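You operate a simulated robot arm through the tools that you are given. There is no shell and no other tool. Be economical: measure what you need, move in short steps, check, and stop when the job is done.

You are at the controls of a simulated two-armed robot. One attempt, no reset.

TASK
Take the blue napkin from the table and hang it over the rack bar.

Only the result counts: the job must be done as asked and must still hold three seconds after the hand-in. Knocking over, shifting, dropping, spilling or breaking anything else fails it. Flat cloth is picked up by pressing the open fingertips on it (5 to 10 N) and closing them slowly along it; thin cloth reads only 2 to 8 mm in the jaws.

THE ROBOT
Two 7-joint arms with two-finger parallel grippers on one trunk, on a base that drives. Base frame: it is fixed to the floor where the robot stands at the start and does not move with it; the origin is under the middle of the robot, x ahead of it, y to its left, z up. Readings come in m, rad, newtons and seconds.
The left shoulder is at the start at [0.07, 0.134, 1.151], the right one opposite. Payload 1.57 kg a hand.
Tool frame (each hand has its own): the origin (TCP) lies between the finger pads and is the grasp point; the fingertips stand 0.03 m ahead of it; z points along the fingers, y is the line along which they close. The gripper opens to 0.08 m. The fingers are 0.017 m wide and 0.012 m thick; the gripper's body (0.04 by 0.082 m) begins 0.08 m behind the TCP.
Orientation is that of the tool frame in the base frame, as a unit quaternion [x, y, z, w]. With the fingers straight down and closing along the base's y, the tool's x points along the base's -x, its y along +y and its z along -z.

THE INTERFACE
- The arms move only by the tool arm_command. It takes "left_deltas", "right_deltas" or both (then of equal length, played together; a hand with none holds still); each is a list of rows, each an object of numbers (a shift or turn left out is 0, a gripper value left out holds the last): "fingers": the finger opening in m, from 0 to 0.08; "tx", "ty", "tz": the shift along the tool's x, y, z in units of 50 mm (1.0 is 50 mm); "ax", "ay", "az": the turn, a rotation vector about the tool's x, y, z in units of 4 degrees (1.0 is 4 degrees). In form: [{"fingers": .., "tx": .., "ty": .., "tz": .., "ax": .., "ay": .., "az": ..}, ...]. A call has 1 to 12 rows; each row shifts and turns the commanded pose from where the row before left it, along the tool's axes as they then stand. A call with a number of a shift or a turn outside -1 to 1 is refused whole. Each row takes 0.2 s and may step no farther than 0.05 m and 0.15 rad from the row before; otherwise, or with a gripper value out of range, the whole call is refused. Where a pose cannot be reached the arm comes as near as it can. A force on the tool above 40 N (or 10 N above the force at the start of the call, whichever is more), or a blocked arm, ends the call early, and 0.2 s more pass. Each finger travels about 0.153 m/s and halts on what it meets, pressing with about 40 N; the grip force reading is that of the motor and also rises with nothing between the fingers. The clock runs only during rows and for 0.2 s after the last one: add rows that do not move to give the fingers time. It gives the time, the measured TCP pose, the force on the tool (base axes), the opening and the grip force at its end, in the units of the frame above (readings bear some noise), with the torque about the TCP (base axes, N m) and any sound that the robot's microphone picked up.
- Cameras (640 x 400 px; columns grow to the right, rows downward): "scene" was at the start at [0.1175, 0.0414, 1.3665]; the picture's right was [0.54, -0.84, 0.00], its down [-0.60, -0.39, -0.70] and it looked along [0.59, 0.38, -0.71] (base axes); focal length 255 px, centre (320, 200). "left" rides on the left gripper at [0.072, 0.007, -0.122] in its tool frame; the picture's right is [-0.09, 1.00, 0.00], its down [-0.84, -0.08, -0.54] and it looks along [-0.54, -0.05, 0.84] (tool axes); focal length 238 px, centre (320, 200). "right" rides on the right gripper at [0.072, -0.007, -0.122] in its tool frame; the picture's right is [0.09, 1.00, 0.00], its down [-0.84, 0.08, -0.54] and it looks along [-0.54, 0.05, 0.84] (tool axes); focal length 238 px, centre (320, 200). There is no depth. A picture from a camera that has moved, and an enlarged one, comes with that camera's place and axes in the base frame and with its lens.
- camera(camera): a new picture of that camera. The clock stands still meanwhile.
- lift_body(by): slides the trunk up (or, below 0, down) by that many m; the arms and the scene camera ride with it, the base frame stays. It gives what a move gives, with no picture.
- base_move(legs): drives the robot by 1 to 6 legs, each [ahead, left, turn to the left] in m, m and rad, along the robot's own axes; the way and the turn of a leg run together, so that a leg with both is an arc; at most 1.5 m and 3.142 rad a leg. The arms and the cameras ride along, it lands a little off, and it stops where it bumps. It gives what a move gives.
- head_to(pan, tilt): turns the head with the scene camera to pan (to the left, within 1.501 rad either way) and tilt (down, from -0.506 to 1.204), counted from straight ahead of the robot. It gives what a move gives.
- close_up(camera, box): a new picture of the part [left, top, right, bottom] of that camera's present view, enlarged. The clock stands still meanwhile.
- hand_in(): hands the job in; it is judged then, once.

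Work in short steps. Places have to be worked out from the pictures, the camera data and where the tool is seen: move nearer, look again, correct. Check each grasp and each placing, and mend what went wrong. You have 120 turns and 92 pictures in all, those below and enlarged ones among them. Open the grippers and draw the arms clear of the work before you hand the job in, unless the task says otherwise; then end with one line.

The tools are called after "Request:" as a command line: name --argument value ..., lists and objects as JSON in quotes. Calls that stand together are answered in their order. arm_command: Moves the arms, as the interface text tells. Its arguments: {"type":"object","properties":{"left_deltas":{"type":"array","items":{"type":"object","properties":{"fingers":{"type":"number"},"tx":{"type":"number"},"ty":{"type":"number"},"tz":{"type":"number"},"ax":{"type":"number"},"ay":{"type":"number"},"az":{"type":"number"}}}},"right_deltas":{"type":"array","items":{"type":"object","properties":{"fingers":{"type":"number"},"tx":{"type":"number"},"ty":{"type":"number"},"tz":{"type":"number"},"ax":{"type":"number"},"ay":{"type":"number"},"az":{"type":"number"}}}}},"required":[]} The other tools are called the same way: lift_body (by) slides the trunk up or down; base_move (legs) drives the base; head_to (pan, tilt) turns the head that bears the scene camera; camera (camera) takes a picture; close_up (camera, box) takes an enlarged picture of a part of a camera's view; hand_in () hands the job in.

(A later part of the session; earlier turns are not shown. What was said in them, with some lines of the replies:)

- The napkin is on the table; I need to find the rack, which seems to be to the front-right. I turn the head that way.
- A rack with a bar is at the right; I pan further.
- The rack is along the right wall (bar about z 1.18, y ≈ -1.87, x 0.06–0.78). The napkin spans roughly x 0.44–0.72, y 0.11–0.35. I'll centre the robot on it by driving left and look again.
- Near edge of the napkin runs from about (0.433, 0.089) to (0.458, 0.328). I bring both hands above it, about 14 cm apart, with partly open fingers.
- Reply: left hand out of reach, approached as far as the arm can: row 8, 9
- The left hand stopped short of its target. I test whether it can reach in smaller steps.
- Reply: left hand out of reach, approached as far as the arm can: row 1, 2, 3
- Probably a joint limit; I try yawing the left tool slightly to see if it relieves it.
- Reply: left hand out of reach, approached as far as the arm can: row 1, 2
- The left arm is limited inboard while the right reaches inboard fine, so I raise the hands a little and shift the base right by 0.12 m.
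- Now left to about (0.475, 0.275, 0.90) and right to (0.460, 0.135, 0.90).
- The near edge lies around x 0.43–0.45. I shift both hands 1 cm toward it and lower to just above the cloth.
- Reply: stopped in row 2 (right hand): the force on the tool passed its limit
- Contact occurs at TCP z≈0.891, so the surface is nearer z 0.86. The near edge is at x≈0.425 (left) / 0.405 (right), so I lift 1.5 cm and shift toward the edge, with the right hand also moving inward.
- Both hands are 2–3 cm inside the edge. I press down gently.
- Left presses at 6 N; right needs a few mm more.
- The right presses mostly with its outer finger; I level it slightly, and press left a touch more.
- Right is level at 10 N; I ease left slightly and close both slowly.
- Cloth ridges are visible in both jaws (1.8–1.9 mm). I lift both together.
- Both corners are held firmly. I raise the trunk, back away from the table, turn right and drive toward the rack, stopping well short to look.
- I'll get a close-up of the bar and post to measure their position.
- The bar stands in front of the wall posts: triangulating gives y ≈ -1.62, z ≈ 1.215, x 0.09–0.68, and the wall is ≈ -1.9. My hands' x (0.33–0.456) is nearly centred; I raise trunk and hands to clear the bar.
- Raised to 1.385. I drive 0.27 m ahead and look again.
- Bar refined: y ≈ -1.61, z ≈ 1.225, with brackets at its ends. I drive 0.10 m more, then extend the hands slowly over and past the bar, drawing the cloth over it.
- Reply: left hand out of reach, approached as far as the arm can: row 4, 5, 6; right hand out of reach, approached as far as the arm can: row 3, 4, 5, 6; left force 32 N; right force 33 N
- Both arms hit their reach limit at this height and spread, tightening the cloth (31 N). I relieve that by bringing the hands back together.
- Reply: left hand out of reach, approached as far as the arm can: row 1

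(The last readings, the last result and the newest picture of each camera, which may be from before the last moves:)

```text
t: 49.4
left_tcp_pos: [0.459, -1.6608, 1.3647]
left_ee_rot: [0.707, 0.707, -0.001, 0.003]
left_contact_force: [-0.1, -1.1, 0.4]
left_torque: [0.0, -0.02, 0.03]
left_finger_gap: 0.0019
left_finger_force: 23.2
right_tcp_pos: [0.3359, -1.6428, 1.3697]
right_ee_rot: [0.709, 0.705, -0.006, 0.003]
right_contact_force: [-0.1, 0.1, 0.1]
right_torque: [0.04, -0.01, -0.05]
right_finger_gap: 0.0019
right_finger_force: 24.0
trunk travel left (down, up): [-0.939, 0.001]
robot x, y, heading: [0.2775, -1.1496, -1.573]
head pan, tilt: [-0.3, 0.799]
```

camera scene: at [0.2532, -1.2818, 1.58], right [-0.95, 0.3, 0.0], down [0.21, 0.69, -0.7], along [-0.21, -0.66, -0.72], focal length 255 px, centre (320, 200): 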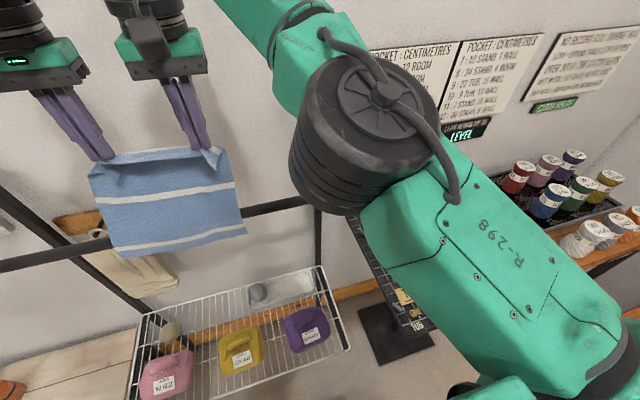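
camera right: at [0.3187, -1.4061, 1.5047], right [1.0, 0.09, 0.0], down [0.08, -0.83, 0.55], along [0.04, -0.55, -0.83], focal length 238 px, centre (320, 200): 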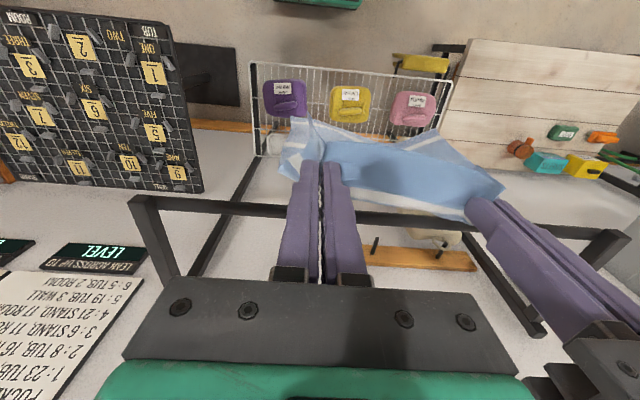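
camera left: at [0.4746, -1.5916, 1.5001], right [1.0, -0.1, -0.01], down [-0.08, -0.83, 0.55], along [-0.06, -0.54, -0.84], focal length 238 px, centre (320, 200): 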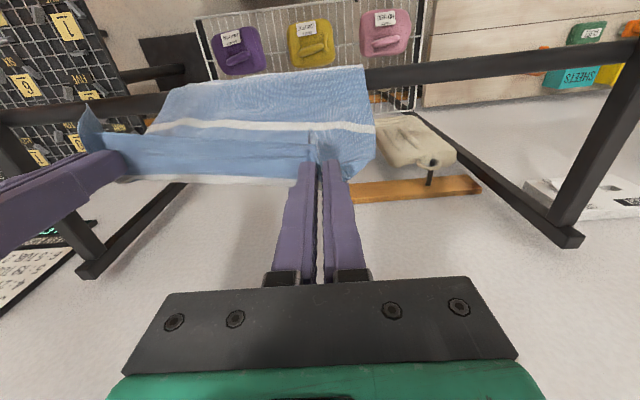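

Tension is gone. Before driving closer I check the clearance between my base and the shelf.

Request:
head_to --pan 0 --tilt 1.2

Request:
camera --camera "scene"

```text
t: 50.2
left_tcp_pos: [0.4573, -1.6615, 1.3641]
left_ee_rot: [0.707, 0.708, -0.002, 0.003]
left_contact_force: [0.0, 0.5, -0.1]
left_torque: [0.0, 0.0, 0.0]
left_finger_gap: 0.0015
left_finger_force: 23.1
right_tcp_pos: [0.3365, -1.6424, 1.3702]
right_ee_rot: [0.708, 0.706, -0.007, 0.003]
right_contact_force: [-0.5, -0.8, 0.0]
right_torque: [-0.02, 0.0, 0.0]
right_finger_gap: 0.0018
right_finger_force: 23.7
trunk travel left (down, up): [-0.939, 0.001]
robot x, y, heading: [0.2801, -1.1479, -1.57]
head pan, tilt: [0.0, 1.201]
```

```text
62 pictures are left
camera scene: at [0.2768, -1.2589, 1.5525], right [-1.0, 0.0, 0.0], down [0.0, 0.93, -0.36], along [0.0, -0.36, -0.93], focal length 255 px, centre (320, 200)
```

scene: 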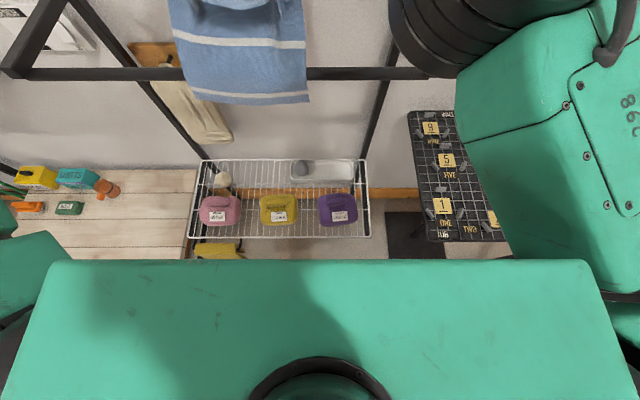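

Base front is around y -1.39, shelf front about -1.49, so I avoid driving further for now. I lower the hands behind the bar, moving slightly forward as reach permits.

Request:
arm_command --left_deltas '[{"tz": 0.4}, {"tz": 0.4}, {"tz": 0.4}, {"tx": -0.15}, {"tx": -0.15}, {}]' --right_deltas '[{"tz": 0.45}, {"tz": 0.45}, {"tz": 0.4}, {"tx": -0.3}, {"tx": -0.3}, {}]'

Request:
camera --camera "left"

Request:
camera --camera "right"

```text
t: 51.6
left_tcp_pos: [0.4576, -1.678, 1.3049]
left_ee_rot: [0.707, 0.707, -0.003, 0.003]
left_contact_force: [0.0, 0.4, -0.3]
left_torque: [0.01, 0.01, 0.0]
left_finger_gap: 0.0022
left_finger_force: 23.8
right_tcp_pos: [0.3353, -1.6635, 1.2967]
right_ee_rot: [0.708, 0.706, 0.001, -0.013]
right_contact_force: [0.4, -0.5, -0.3]
right_torque: [-0.02, -0.02, 0.04]
right_finger_gap: 0.0019
right_finger_force: 23.2
right hand out of reach, approached as far as the arm can: row 5
trunk travel left (down, up): [-0.939, 0.001]
robot x, y, heading: [0.2778, -1.1532, -1.573]
head pan, tilt: [0.0, 1.201]
```

```text
61 pictures are left
camera left: at [0.4647, -1.6033, 1.4253], right [1.0, -0.09, 0.0], down [-0.08, -0.83, 0.55], along [-0.05, -0.55, -0.84], focal length 238 px, centre (320, 200)
```

left: 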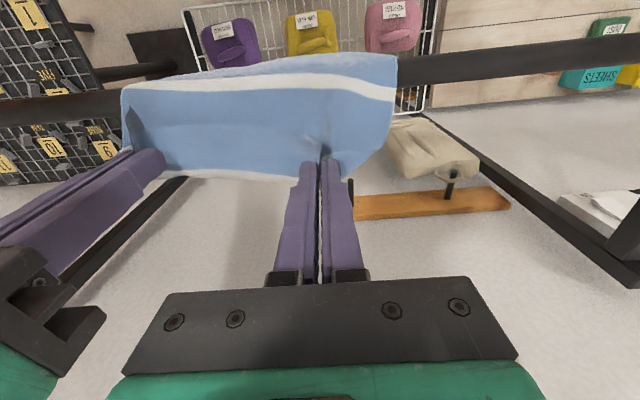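

```text
60 pictures are left
camera right: at [0.3303, -1.5922, 1.4182], right [1.0, 0.09, -0.02], down [0.08, -0.85, 0.52], along [0.03, -0.52, -0.85], focal length 238 px, centre (320, 200)
```

right: 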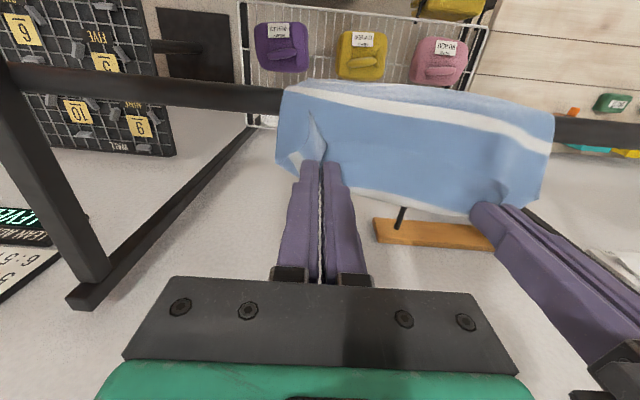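

The cloth drapes over the bar nicely. I drive 4 cm more to carry the hands further past the bar, then lower them behind it.

Request:
base_move --legs '[[0.04, 0, 0]]'

Request:
arm_command --left_deltas '[{"tz": 0.3}, {"tz": 0.3}, {"tz": 0.3}, {"tz": 0.3}, {"tz": 0.3}, {}]' --right_deltas '[{"tz": 0.28}, {"tz": 0.28}, {"tz": 0.28}, {"tz": 0.28}, {"tz": 0.28}, {}]'

Request:
camera --camera "left"

Request:
camera --camera "scene"

```text
t: 52.5
left_tcp_pos: [0.4565, -1.7062, 1.3112]
left_ee_rot: [0.707, 0.707, -0.005, 0.005]
left_contact_force: [-0.7, 0.1, 0.5]
left_torque: [-0.07, -0.01, -0.04]
left_finger_gap: 0.0017
left_finger_force: 23.3
right_tcp_pos: [0.3355, -1.6914, 1.2994]
right_ee_rot: [0.707, 0.707, -0.001, -0.011]
right_contact_force: [0.5, 1.8, 0.3]
right_torque: [-0.07, 0.03, -0.05]
right_finger_gap: 0.0019
right_finger_force: 23.4
trunk travel left (down, up): [-0.939, 0.001]
robot x, y, heading: [0.2782, -1.189, -1.573]
head pan, tilt: [0.0, 1.201]
```

```text
t: 53.9
left_tcp_pos: [0.4565, -1.7154, 1.2282]
left_ee_rot: [0.706, 0.708, -0.003, 0.003]
left_contact_force: [-0.6, 0.5, -0.2]
left_torque: [-0.04, -0.02, -0.01]
left_finger_gap: 0.0013
left_finger_force: 23.5
right_tcp_pos: [0.3334, -1.6972, 1.2264]
right_ee_rot: [0.708, 0.707, 0.002, -0.013]
right_contact_force: [-0.1, 0.3, -0.2]
right_torque: [-0.01, 0.01, 0.0]
right_finger_gap: 0.0018
right_finger_force: 23.4
trunk travel left (down, up): [-0.939, 0.001]
robot x, y, heading: [0.2779, -1.1869, -1.57]
head pan, tilt: [0.0, 1.201]
```

```text
59 pictures are left
camera left: at [0.4647, -1.6414, 1.3493], right [1.0, -0.09, 0.0], down [-0.08, -0.83, 0.55], along [-0.05, -0.55, -0.84], focal length 238 px, centre (320, 200)
```

left: 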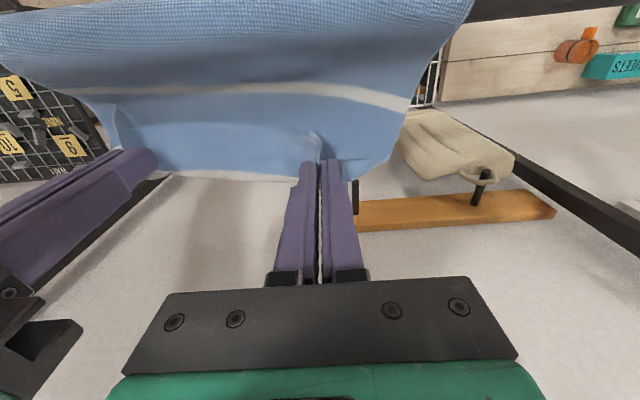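

```text
58 pictures are left
camera scene: at [0.277, -1.2965, 1.5525], right [-1.0, 0.0, 0.0], down [0.0, 0.93, -0.36], along [0.0, -0.36, -0.93], focal length 255 px, centre (320, 200)
```

scene: 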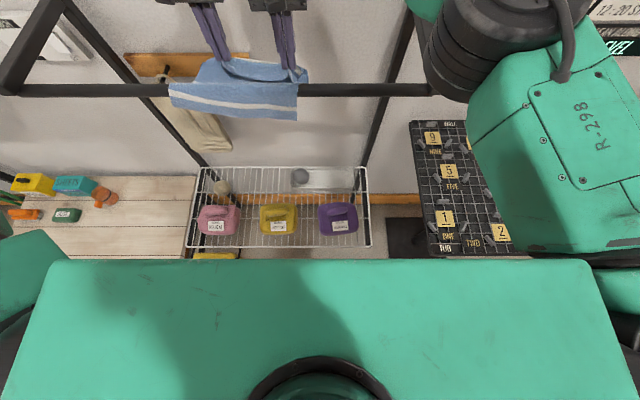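

Only about 4–5 cm hangs on the front—too little. I raise the hands, back up so the cloth falls to the front, and redo the pass lower so less gets pulled over.

Request:
arm_command --left_deltas '[{"tz": -0.4}, {"tz": -0.4}, {"tz": -0.4}, {"tz": -0.4}, {}]' --right_deltas '[{"tz": -0.4}, {"tz": -0.4}, {"tz": -0.4}, {"tz": -0.4}, {}]'

Request:
base_move --legs '[[-0.1, 0, 0]]'

Request:
arm_command --left_deltas '[{"tz": -0.4}, {"tz": -0.4}, {"tz": -0.4}, {}]' --right_deltas '[{"tz": -0.4}, {"tz": -0.4}, {"tz": -0.4}, {}]'

Request:
base_move --legs '[[-0.06, 0, 0]]'

Request:
head_to --pan 0 --tilt 0.9

Request:
camera --camera "scene"

```text
t: 55.1
left_tcp_pos: [0.4593, -1.7158, 1.3099]
left_ee_rot: [0.708, 0.707, -0.003, 0.002]
left_contact_force: [-0.3, 0.2, 0.3]
left_torque: [0.02, -0.05, 0.01]
left_finger_gap: 0.0021
left_finger_force: 23.5
right_tcp_pos: [0.3351, -1.6999, 1.3052]
right_ee_rot: [0.707, 0.707, 0.001, -0.013]
right_contact_force: [0.6, -0.4, 0.0]
right_torque: [-0.02, -0.02, -0.01]
right_finger_gap: 0.0019
right_finger_force: 23.9
trunk travel left (down, up): [-0.939, 0.001]
robot x, y, heading: [0.2778, -1.1899, -1.572]
head pan, tilt: [0.0, 1.201]
```

```text
t: 56.2
left_tcp_pos: [0.4615, -1.6237, 1.3041]
left_ee_rot: [0.706, 0.708, 0.0, 0.0]
left_contact_force: [-0.2, 0.1, -0.6]
left_torque: [0.06, 0.01, -0.04]
left_finger_gap: 0.0019
left_finger_force: 23.7
right_tcp_pos: [0.338, -1.6097, 1.3019]
right_ee_rot: [0.707, 0.707, 0.005, -0.016]
right_contact_force: [-1.2, -0.6, -0.2]
right_torque: [0.04, -0.04, -0.03]
right_finger_gap: 0.0019
right_finger_force: 23.3
trunk travel left (down, up): [-0.939, 0.001]
robot x, y, heading: [0.28, -1.0893, -1.569]
head pan, tilt: [0.0, 1.201]
```

```text
t: 57.2
left_tcp_pos: [0.4594, -1.6121, 1.3485]
left_ee_rot: [0.705, 0.709, -0.005, 0.003]
left_contact_force: [-0.8, 0.9, 0.1]
left_torque: [-0.02, 0.0, -0.01]
left_finger_gap: 0.0018
left_finger_force: 23.3
left hand out of reach, approached as far as the arm can: row 2, 3
right_tcp_pos: [0.3364, -1.5839, 1.3457]
right_ee_rot: [0.707, 0.708, 0.0, -0.013]
right_contact_force: [-0.5, -0.3, 0.2]
right_torque: [-0.04, -0.02, 0.02]
right_finger_gap: 0.0018
right_finger_force: 23.6
right hand out of reach, approached as far as the arm can: row 1, 2, 3
trunk travel left (down, up): [-0.939, 0.001]
robot x, y, heading: [0.2757, -1.088, -1.572]
head pan, tilt: [0.0, 1.201]
```

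```text
t: 58.2
left_tcp_pos: [0.4616, -1.5669, 1.3417]
left_ee_rot: [0.706, 0.708, 0.0, -0.001]
left_contact_force: [-0.2, -0.8, -1.8]
left_torque: [0.09, 0.03, 0.03]
left_finger_gap: 0.0019
left_finger_force: 23.4
right_tcp_pos: [0.3378, -1.5396, 1.3396]
right_ee_rot: [0.707, 0.707, 0.004, -0.017]
right_contact_force: [0.6, -0.9, -0.1]
right_torque: [0.1, 0.0, 0.02]
right_finger_gap: 0.002
right_finger_force: 23.5
trunk travel left (down, up): [-0.939, 0.001]
robot x, y, heading: [0.276, -1.0327, -1.569]
head pan, tilt: [0.0, 1.201]
```

```text
t: 59.0
left_tcp_pos: [0.4602, -1.5567, 1.3469]
left_ee_rot: [0.707, 0.707, -0.003, 0.001]
left_contact_force: [0.5, 0.1, -0.2]
left_torque: [-0.02, 0.02, -0.01]
left_finger_gap: 0.0019
left_finger_force: 23.7
right_tcp_pos: [0.3366, -1.529, 1.3434]
right_ee_rot: [0.708, 0.706, 0.002, -0.015]
right_contact_force: [0.0, -0.1, -0.4]
right_torque: [-0.03, 0.01, -0.02]
right_finger_gap: 0.002
right_finger_force: 23.4
trunk travel left (down, up): [-0.939, 0.001]
robot x, y, heading: [0.2784, -1.0359, -1.57]
head pan, tilt: [0.0, 0.901]
```

```text
57 pictures are left
camera scene: at [0.2777, -1.1616, 1.5719], right [-1.0, 0.0, 0.0], down [0.0, 0.79, -0.62], along [0.0, -0.62, -0.79], focal length 255 px, centre (320, 200)
```

scene: 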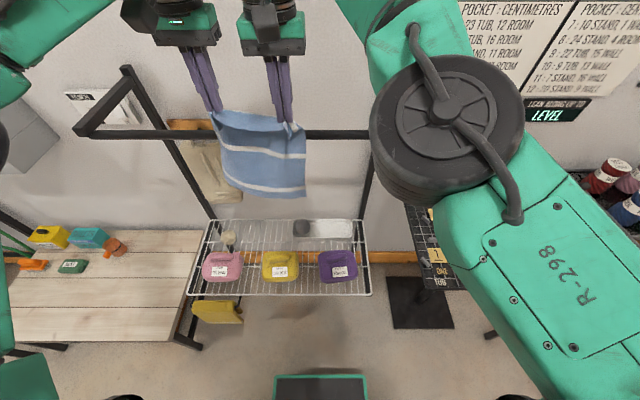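

The cloth hangs in front again, about 23 cm below the tips. I level the hands at z≈1.325, then drive 0.10 m so the tips pass 5 cm beyond and ~6 cm above the bar.

Request:
arm_command --left_deltas '[{"tz": 0.2}, {"tz": 0.2}, {}]' --right_deltas '[{"tz": 0.2, "tx": -0.25}, {"tz": 0.16, "tx": -0.25}, {}]'

Request:
base_move --legs '[[0.1, 0, 0]]'

Request:
camera --camera "scene"

Request:
camera --camera "left"

```text
t: 59.8
left_tcp_pos: [0.4619, -1.553, 1.3279]
left_ee_rot: [0.706, 0.708, -0.004, 0.003]
left_contact_force: [-0.6, 1.4, 0.5]
left_torque: [0.01, -0.01, -0.01]
left_finger_gap: 0.0017
left_finger_force: 23.3
right_tcp_pos: [0.3351, -1.5314, 1.3347]
right_ee_rot: [0.707, 0.707, 0.001, -0.014]
right_contact_force: [1.3, -0.3, -0.1]
right_torque: [0.03, -0.01, 0.01]
right_finger_gap: 0.0021
right_finger_force: 23.3
right hand out of reach, approached as far as the arm can: row 1, 2
trunk travel left (down, up): [-0.939, 0.001]
robot x, y, heading: [0.2802, -1.028, -1.566]
head pan, tilt: [0.0, 0.901]
```

```text
t: 61.0
left_tcp_pos: [0.4617, -1.6447, 1.3317]
left_ee_rot: [0.706, 0.708, -0.005, 0.005]
left_contact_force: [-0.8, 0.5, -0.4]
left_torque: [-0.05, 0.04, 0.01]
left_finger_gap: 0.0017
left_finger_force: 23.3
right_tcp_pos: [0.3355, -1.6226, 1.3381]
right_ee_rot: [0.706, 0.708, -0.001, -0.011]
right_contact_force: [-0.3, 1.0, 0.9]
right_torque: [-0.07, -0.03, 0.03]
right_finger_gap: 0.0018
right_finger_force: 23.5
trunk travel left (down, up): [-0.939, 0.001]
robot x, y, heading: [0.2781, -1.1277, -1.57]
head pan, tilt: [0.0, 0.901]
```

```text
56 pictures are left
camera scene: at [0.2776, -1.2474, 1.5731], right [-1.0, 0.0, 0.0], down [0.0, 0.78, -0.63], along [0.0, -0.63, -0.78], focal length 255 px, centre (320, 200)
```

scene: 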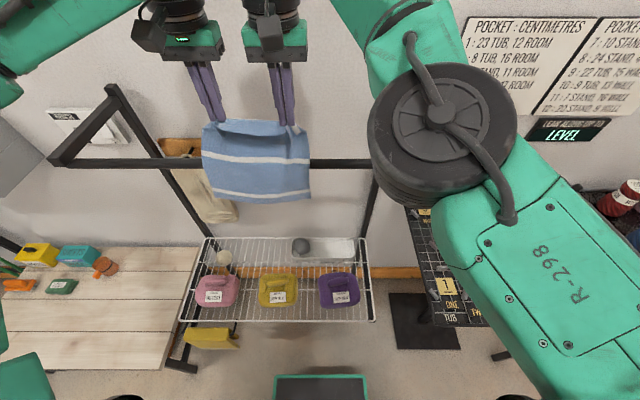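

```text
55 pictures are left
camera left: at [0.4691, -1.5696, 1.4516], right [1.0, -0.09, 0.0], down [-0.07, -0.83, 0.55], along [-0.05, -0.55, -0.83], focal length 238 px, centre (320, 200)
```

left: 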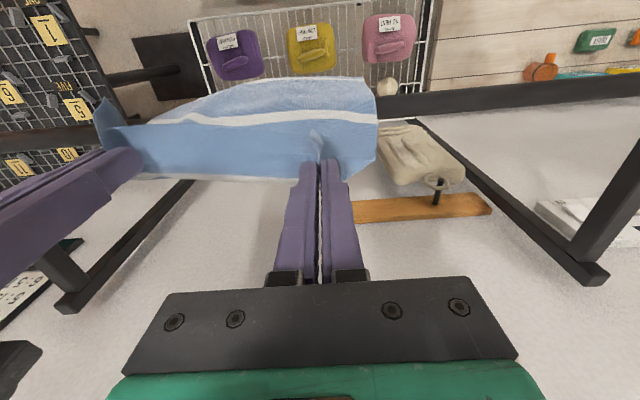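

Front hang is about 8 cm, far side roughly equal. I lower the hands 3 cm, advance 3.5 cm (no extra pull), then lower behind the bar.

Request:
arm_command --left_deltas '[{"tz": 0.3}, {"tz": 0.3}, {}]' --right_deltas '[{"tz": 0.36}, {"tz": 0.36}, {}]'

Request:
base_move --legs '[[0.035, 0, 0]]'

Request:
arm_command --left_deltas '[{"tz": 0.2}, {"tz": 0.2}, {}]' --right_deltas '[{"tz": 0.2, "tx": -0.2}, {"tz": 0.2}, {}]'

Request:
camera --camera "scene"

Request:
camera --camera "right"

```text
t: 61.8
left_tcp_pos: [0.4634, -1.6534, 1.2989]
left_ee_rot: [0.705, 0.709, -0.003, 0.002]
left_contact_force: [-0.1, -0.1, -1.1]
left_torque: [0.02, 0.03, 0.0]
left_finger_gap: 0.0019
left_finger_force: 23.6
right_tcp_pos: [0.3373, -1.6303, 1.2991]
right_ee_rot: [0.706, 0.708, 0.001, -0.014]
right_contact_force: [0.3, -0.9, -0.5]
right_torque: [0.02, -0.02, 0.0]
right_finger_gap: 0.0021
right_finger_force: 23.5
trunk travel left (down, up): [-0.939, 0.001]
robot x, y, heading: [0.2779, -1.1277, -1.571]
head pan, tilt: [0.0, 0.901]
```

```text
t: 62.6
left_tcp_pos: [0.463, -1.681, 1.3025]
left_ee_rot: [0.705, 0.709, -0.006, 0.006]
left_contact_force: [-0.4, 1.2, 0.3]
left_torque: [-0.06, 0.01, 0.01]
left_finger_gap: 0.0018
left_finger_force: 23.9
right_tcp_pos: [0.3364, -1.6583, 1.3028]
right_ee_rot: [0.707, 0.707, -0.001, -0.012]
right_contact_force: [0.5, 0.9, 0.8]
right_torque: [-0.04, -0.03, 0.03]
right_finger_gap: 0.0019
right_finger_force: 23.2
trunk travel left (down, up): [-0.939, 0.001]
robot x, y, heading: [0.2807, -1.1631, -1.572]
head pan, tilt: [0.0, 0.901]
```

```text
t: 63.4
left_tcp_pos: [0.463, -1.6856, 1.2796]
left_ee_rot: [0.706, 0.709, -0.002, 0.004]
left_contact_force: [-0.6, 0.6, 0.7]
left_torque: [-0.01, 0.0, -0.03]
left_finger_gap: 0.0016
left_finger_force: 23.4
right_tcp_pos: [0.3359, -1.674, 1.2807]
right_ee_rot: [0.706, 0.708, 0.0, -0.013]
right_contact_force: [0.4, -0.8, 0.8]
right_torque: [-0.01, -0.02, -0.01]
right_finger_gap: 0.0016
right_finger_force: 23.6
trunk travel left (down, up): [-0.939, 0.001]
robot x, y, heading: [0.274, -1.1623, -1.566]
head pan, tilt: [0.0, 0.901]
```

```text
54 pictures are left
camera scene: at [0.277, -1.2893, 1.5725], right [-1.0, 0.0, 0.0], down [0.0, 0.78, -0.62], along [0.0, -0.62, -0.78], focal length 255 px, centre (320, 200)
```

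scene: 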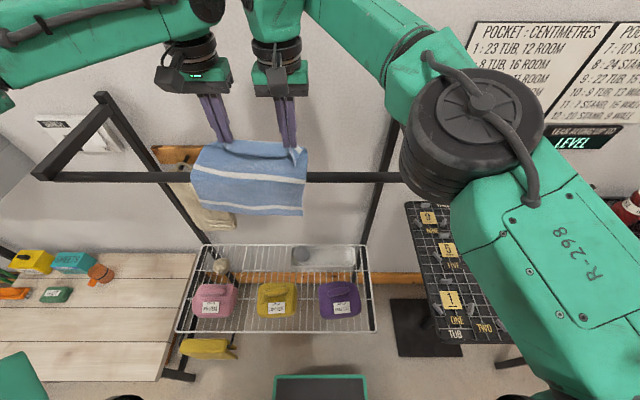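

```text
53 pictures are left
camera right: at [0.3308, -1.6028, 1.403], right [1.0, 0.09, -0.01], down [0.09, -0.85, 0.52], along [0.04, -0.52, -0.85], focal length 238 px, centre (320, 200)
```

right: 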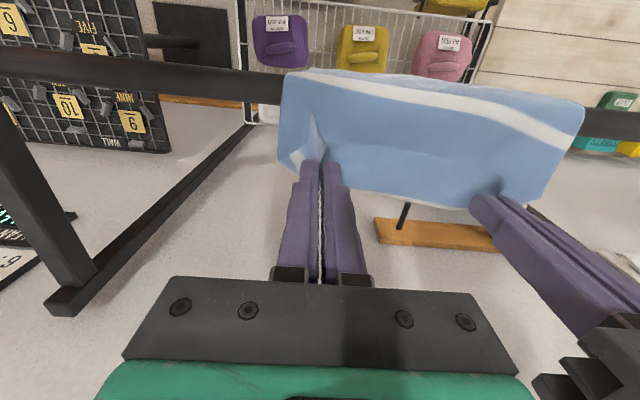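

About 7–8 cm hangs in front and ~11 cm behind. I lower the hands 7.5 cm behind the bar so the far part hangs down before release.

Request:
arm_command --left_deltas '[{"tz": 0.25}, {"tz": 0.25}, {"tz": 0.25}, {"tz": 0.25}, {"tz": 0.25}, {"tz": 0.25}, {}]' --right_deltas '[{"tz": 0.25}, {"tz": 0.25}, {"tz": 0.25}, {"tz": 0.25}, {"tz": 0.25}, {"tz": 0.25}, {}]'

Request:
camera --camera "scene"

Request:
camera --camera "left"

```text
t: 65.0
left_tcp_pos: [0.4631, -1.6896, 1.2039]
left_ee_rot: [0.705, 0.709, -0.003, 0.003]
left_contact_force: [-1.8, 0.1, -1.2]
left_torque: [-0.04, 0.01, -0.01]
left_finger_gap: 0.0018
left_finger_force: 23.4
right_tcp_pos: [0.3349, -1.6755, 1.2043]
right_ee_rot: [0.707, 0.707, 0.002, -0.014]
right_contact_force: [0.5, -0.9, 0.6]
right_torque: [0.02, -0.01, 0.03]
right_finger_gap: 0.0017
right_finger_force: 23.4
trunk travel left (down, up): [-0.939, 0.001]
robot x, y, heading: [0.2758, -1.1632, -1.574]
head pan, tilt: [0.0, 0.901]
```

```text
52 pictures are left
camera scene: at [0.278, -1.2928, 1.5722], right [-1.0, 0.0, 0.0], down [0.0, 0.78, -0.62], along [0.0, -0.62, -0.78], focal length 255 px, centre (320, 200)
```

scene: 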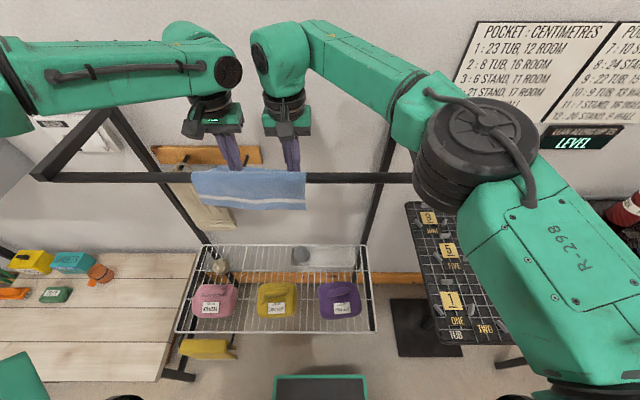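

```text
51 pictures are left
camera left: at [0.4694, -1.6153, 1.3235], right [1.0, -0.09, 0.0], down [-0.07, -0.83, 0.55], along [-0.05, -0.55, -0.84], focal length 238 px, centre (320, 200)
```

left: 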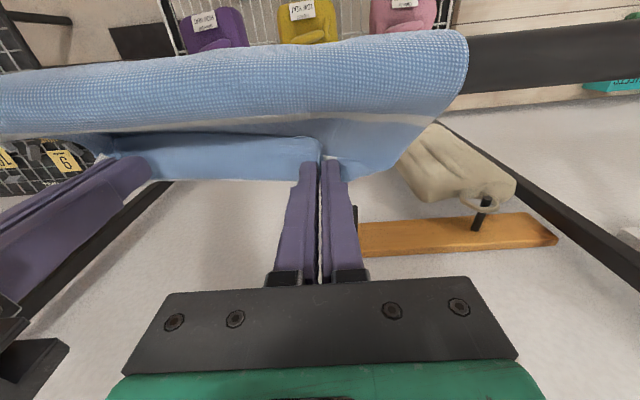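

I check the front hang in a close-up.

Request:
close_up --camera "scene" --box '[160, 120, 340, 232]'

```text
3.56 times, centred on (250, 176) of scene
camera zoom: at [0.278, -1.2928, 1.5722], right [-1.0, 0.0, 0.0], down [0.0, 0.78, -0.62], along [0.0, -0.62, -0.78], focal length 906 px, centre (569, 285)
```

zoom: 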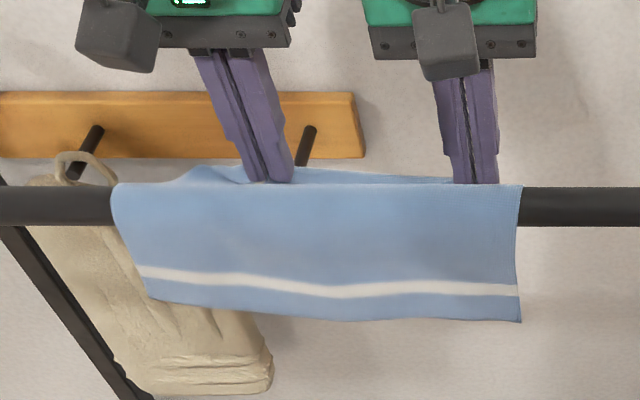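

Front drop is ~10 cm and the far side about equal. I open the fingers gently to release.

Request:
arm_command --left_deltas '[{"fingers": 0.006}, {"fingers": 0.014}, {"fingers": 0.024}, {"fingers": 0.034}, {"fingers": 0.04}, {}, {}]' --right_deltas '[{"fingers": 0.006}, {"fingers": 0.014}, {"fingers": 0.024}, {"fingers": 0.034}, {"fingers": 0.04}, {}, {}]'

Request:
close_up --camera "scene" --box '[160, 120, 340, 232]'

Request:
camera --camera "left"

Request:
camera --camera "right"

```text
t: 66.6
left_tcp_pos: [0.4638, -1.6885, 1.2032]
left_ee_rot: [0.706, 0.709, -0.003, 0.003]
left_contact_force: [0.2, -0.1, 0.0]
left_torque: [0.01, 0.02, 0.02]
left_finger_gap: 0.0401
left_finger_force: 0.1
right_tcp_pos: [0.3361, -1.6743, 1.2051]
right_ee_rot: [0.707, 0.707, 0.001, -0.014]
right_contact_force: [-0.1, -0.1, -0.2]
right_torque: [0.04, -0.01, 0.01]
right_finger_gap: 0.04
right_finger_force: 0.1
trunk travel left (down, up): [-0.939, 0.001]
robot x, y, heading: [0.2791, -1.162, -1.573]
head pan, tilt: [0.0, 0.901]
```

```text
3.56 times, centred on (250, 176) of scene
camera zoom: at [0.2778, -1.2925, 1.5722], right [-1.0, 0.0, 0.0], down [0.0, 0.78, -0.62], along [0.0, -0.62, -0.78], focal length 906 px, centre (569, 285)
```

zoom: 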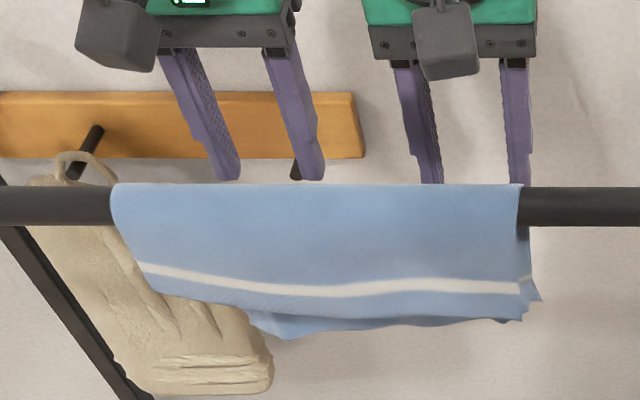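

```text
48 pictures are left
camera left: at [0.4692, -1.6151, 1.3239], right [1.0, -0.09, 0.0], down [-0.07, -0.83, 0.55], along [-0.05, -0.55, -0.84], focal length 238 px, centre (320, 200)
```

left: 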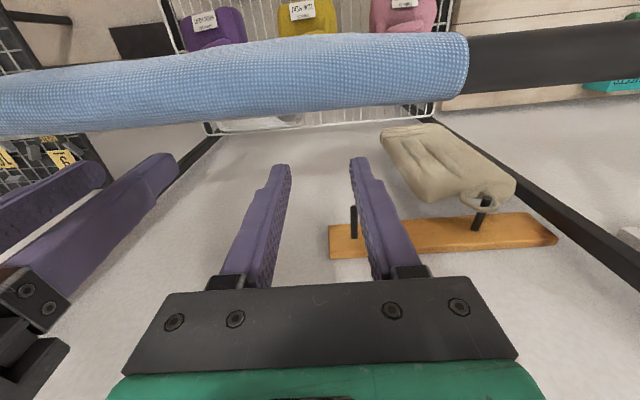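

```text
47 pictures are left
camera right: at [0.3296, -1.6054, 1.3278], right [1.0, 0.1, -0.02], down [0.09, -0.85, 0.52], along [0.04, -0.52, -0.85], focal length 238 px, centre (320, 200)
```

right: 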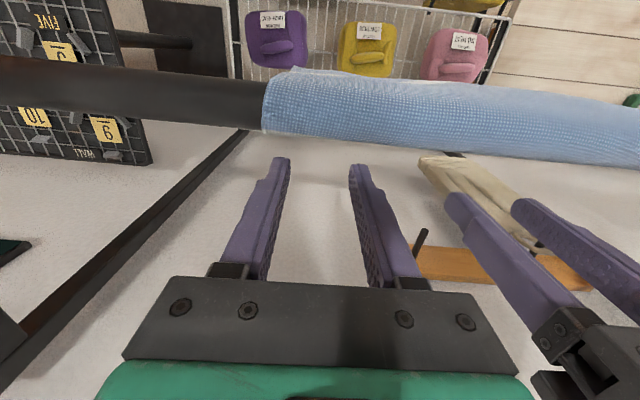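

Released and draped cleanly on both sides. I raise both hands straight up, check clearance, then back away.

Request:
arm_command --left_deltas '[{"tz": -0.4}, {"tz": -0.4}, {"tz": -0.4}, {"tz": -0.4}, {"tz": -0.4}, {"tz": -0.2}, {}]' --right_deltas '[{"tz": -0.4}, {"tz": -0.4}, {"tz": -0.4}, {"tz": -0.4}, {"tz": -0.4}, {"tz": -0.2}, {}]'

Request:
camera --camera "left"

```text
t: 68.2
left_tcp_pos: [0.4624, -1.6894, 1.3145]
left_ee_rot: [0.705, 0.709, -0.004, 0.002]
left_contact_force: [-0.4, -0.3, -0.4]
left_torque: [-0.01, -0.01, 0.0]
left_finger_gap: 0.0398
left_finger_force: 0.1
right_tcp_pos: [0.3359, -1.675, 1.3019]
right_ee_rot: [0.705, 0.709, 0.003, -0.019]
right_contact_force: [-0.3, 0.1, 0.6]
right_torque: [-0.01, -0.03, 0.02]
right_finger_gap: 0.0401
right_finger_force: 0.1
right hand out of reach, approached as far as the arm can: row 6
trunk travel left (down, up): [-0.939, 0.001]
robot x, y, heading: [0.2788, -1.1609, -1.566]
head pan, tilt: [0.0, 0.901]
```

```text
46 pictures are left
camera left: at [0.469, -1.6147, 1.4346], right [1.0, -0.09, 0.0], down [-0.07, -0.83, 0.55], along [-0.05, -0.55, -0.84], focal length 238 px, centre (320, 200)
```

left: 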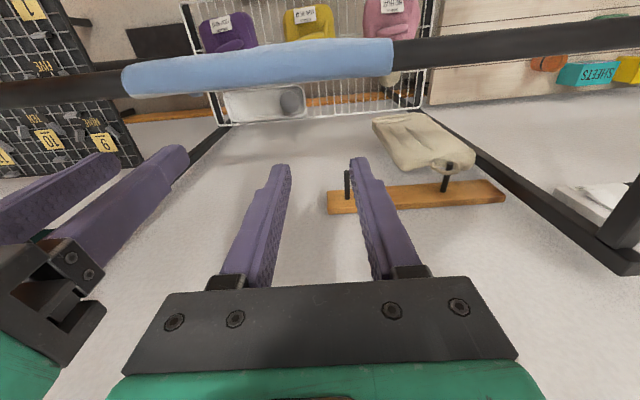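

Tips are ~3–4 cm above the bar. I alternate slightly back and up to gain clearance before crossing.

Request:
arm_command --left_deltas '[{"tx": 0.3, "tz": -0.3}, {"tx": 0.2, "tz": -0.4}, {"tx": 0.4, "tz": -0.4}, {"tx": 0.7, "tz": -0.2}, {"tx": 0.9}, {"tx": 0.9}, {}]' --right_deltas '[{"tx": 0.3, "tz": -0.3}, {"tx": 0.2, "tz": -0.4}, {"tx": 0.4, "tz": -0.4}, {"tx": 0.7, "tz": -0.2}, {"tx": 0.9}, {"tx": 0.9}, {}]'

Request:
base_move --legs '[[-0.35, 0, 0]]'

Request:
head_to --pan 0 --tilt 0.6

Request:
camera --camera "scene"

```text
t: 69.8
left_tcp_pos: [0.4644, -1.517, 1.3764]
left_ee_rot: [0.705, 0.709, -0.003, 0.001]
left_contact_force: [-0.6, -0.2, 1.0]
left_torque: [0.04, -0.01, -0.03]
left_finger_gap: 0.0398
left_finger_force: 0.1
right_tcp_pos: [0.3391, -1.5085, 1.3827]
right_ee_rot: [0.706, 0.708, 0.001, -0.014]
right_contact_force: [0.3, 0.5, -0.3]
right_torque: [0.03, 0.02, 0.02]
right_finger_gap: 0.0403
right_finger_force: 0.0
trunk travel left (down, up): [-0.939, 0.001]
robot x, y, heading: [0.2787, -1.1643, -1.567]
head pan, tilt: [0.0, 0.901]
```

```text
t: 72.1
left_tcp_pos: [0.4621, -1.161, 1.3752]
left_ee_rot: [0.707, 0.708, -0.003, 0.001]
left_contact_force: [0.5, -0.7, 0.1]
left_torque: [0.02, 0.0, -0.01]
left_finger_gap: 0.0398
left_finger_force: 0.1
right_tcp_pos: [0.3365, -1.153, 1.3821]
right_ee_rot: [0.707, 0.707, 0.002, -0.015]
right_contact_force: [-0.4, -0.1, -1.4]
right_torque: [0.01, 0.0, 0.01]
right_finger_gap: 0.0401
right_finger_force: 0.1
trunk travel left (down, up): [-0.939, 0.001]
robot x, y, heading: [0.2794, -0.8065, -1.574]
head pan, tilt: [0.0, 0.901]
```

```text
t: 72.9
left_tcp_pos: [0.4628, -1.1593, 1.3777]
left_ee_rot: [0.706, 0.708, -0.004, 0.002]
left_contact_force: [0.0, 0.0, 0.0]
left_torque: [0.0, 0.01, 0.0]
left_finger_gap: 0.0398
left_finger_force: 0.1
right_tcp_pos: [0.3373, -1.1495, 1.382]
right_ee_rot: [0.707, 0.707, 0.002, -0.014]
right_contact_force: [-0.6, 0.0, 0.1]
right_torque: [0.01, 0.03, 0.0]
right_finger_gap: 0.0402
right_finger_force: 0.2
trunk travel left (down, up): [-0.939, 0.001]
robot x, y, heading: [0.2756, -0.8079, -1.568]
head pan, tilt: [0.0, 0.6]
```

```text
45 pictures are left
camera scene: at [0.2769, -0.9468, 1.5969], right [-1.0, 0.0, 0.0], down [0.0, 0.57, -0.82], along [0.0, -0.82, -0.57], focal length 255 px, centre (320, 200)
```

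scene: 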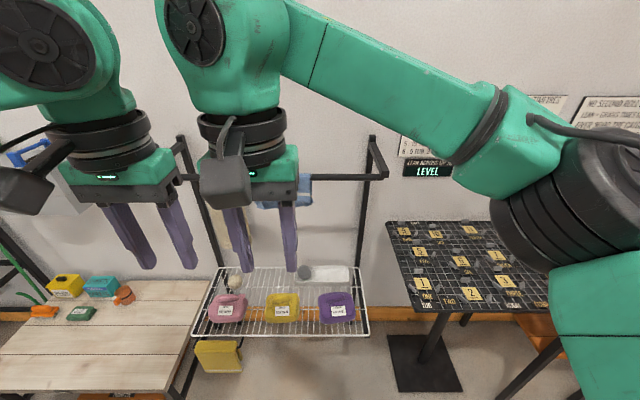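

The hands block the view; I spread them to confirm the napkin's final state.

Request:
arm_command --left_deltas '[{"ty": 0.9}, {"ty": 0.9}, {"ty": 0.9}, {}]' --right_deltas '[{"ty": -0.9}, {"ty": -0.9}, {"ty": -0.9}, {}]'

Request:
camera --camera "scene"

```text
t: 73.9
left_tcp_pos: [0.5982, -1.1615, 1.3777]
left_ee_rot: [0.706, 0.708, -0.004, 0.002]
left_contact_force: [0.0, -0.8, -0.1]
left_torque: [-0.04, -0.01, 0.06]
left_finger_gap: 0.04
left_finger_force: 0.1
right_tcp_pos: [0.2018, -1.1475, 1.3853]
right_ee_rot: [0.707, 0.707, 0.001, -0.014]
right_contact_force: [0.3, -0.6, 0.9]
right_torque: [0.0, 0.01, -0.02]
right_finger_gap: 0.0401
right_finger_force: 0.2
trunk travel left (down, up): [-0.939, 0.001]
robot x, y, heading: [0.2778, -0.8043, -1.569]
head pan, tilt: [0.0, 0.6]
```

```text
44 pictures are left
camera scene: at [0.2771, -0.9466, 1.597], right [-1.0, 0.0, 0.0], down [0.0, 0.57, -0.83], along [0.0, -0.83, -0.57], focal length 255 px, centre (320, 200)
```

scene: 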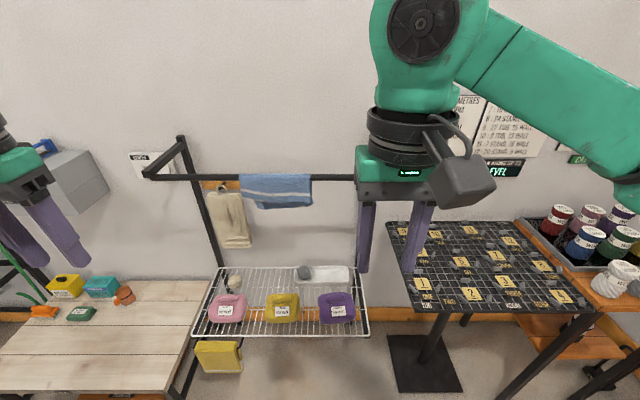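

The napkin hangs steadily over the bar, nothing else has moved, and the arms are clear. I hand in.

Request:
hand_in

```text
The job is handed in.
```

The blue napkin is hanging over the rack bar with cloth on both sides. In the last picture, taken after I let go and backed the arms away, it was holding steady and the things around it looked undisturbed. I've handed the job in, and no verdict came back.
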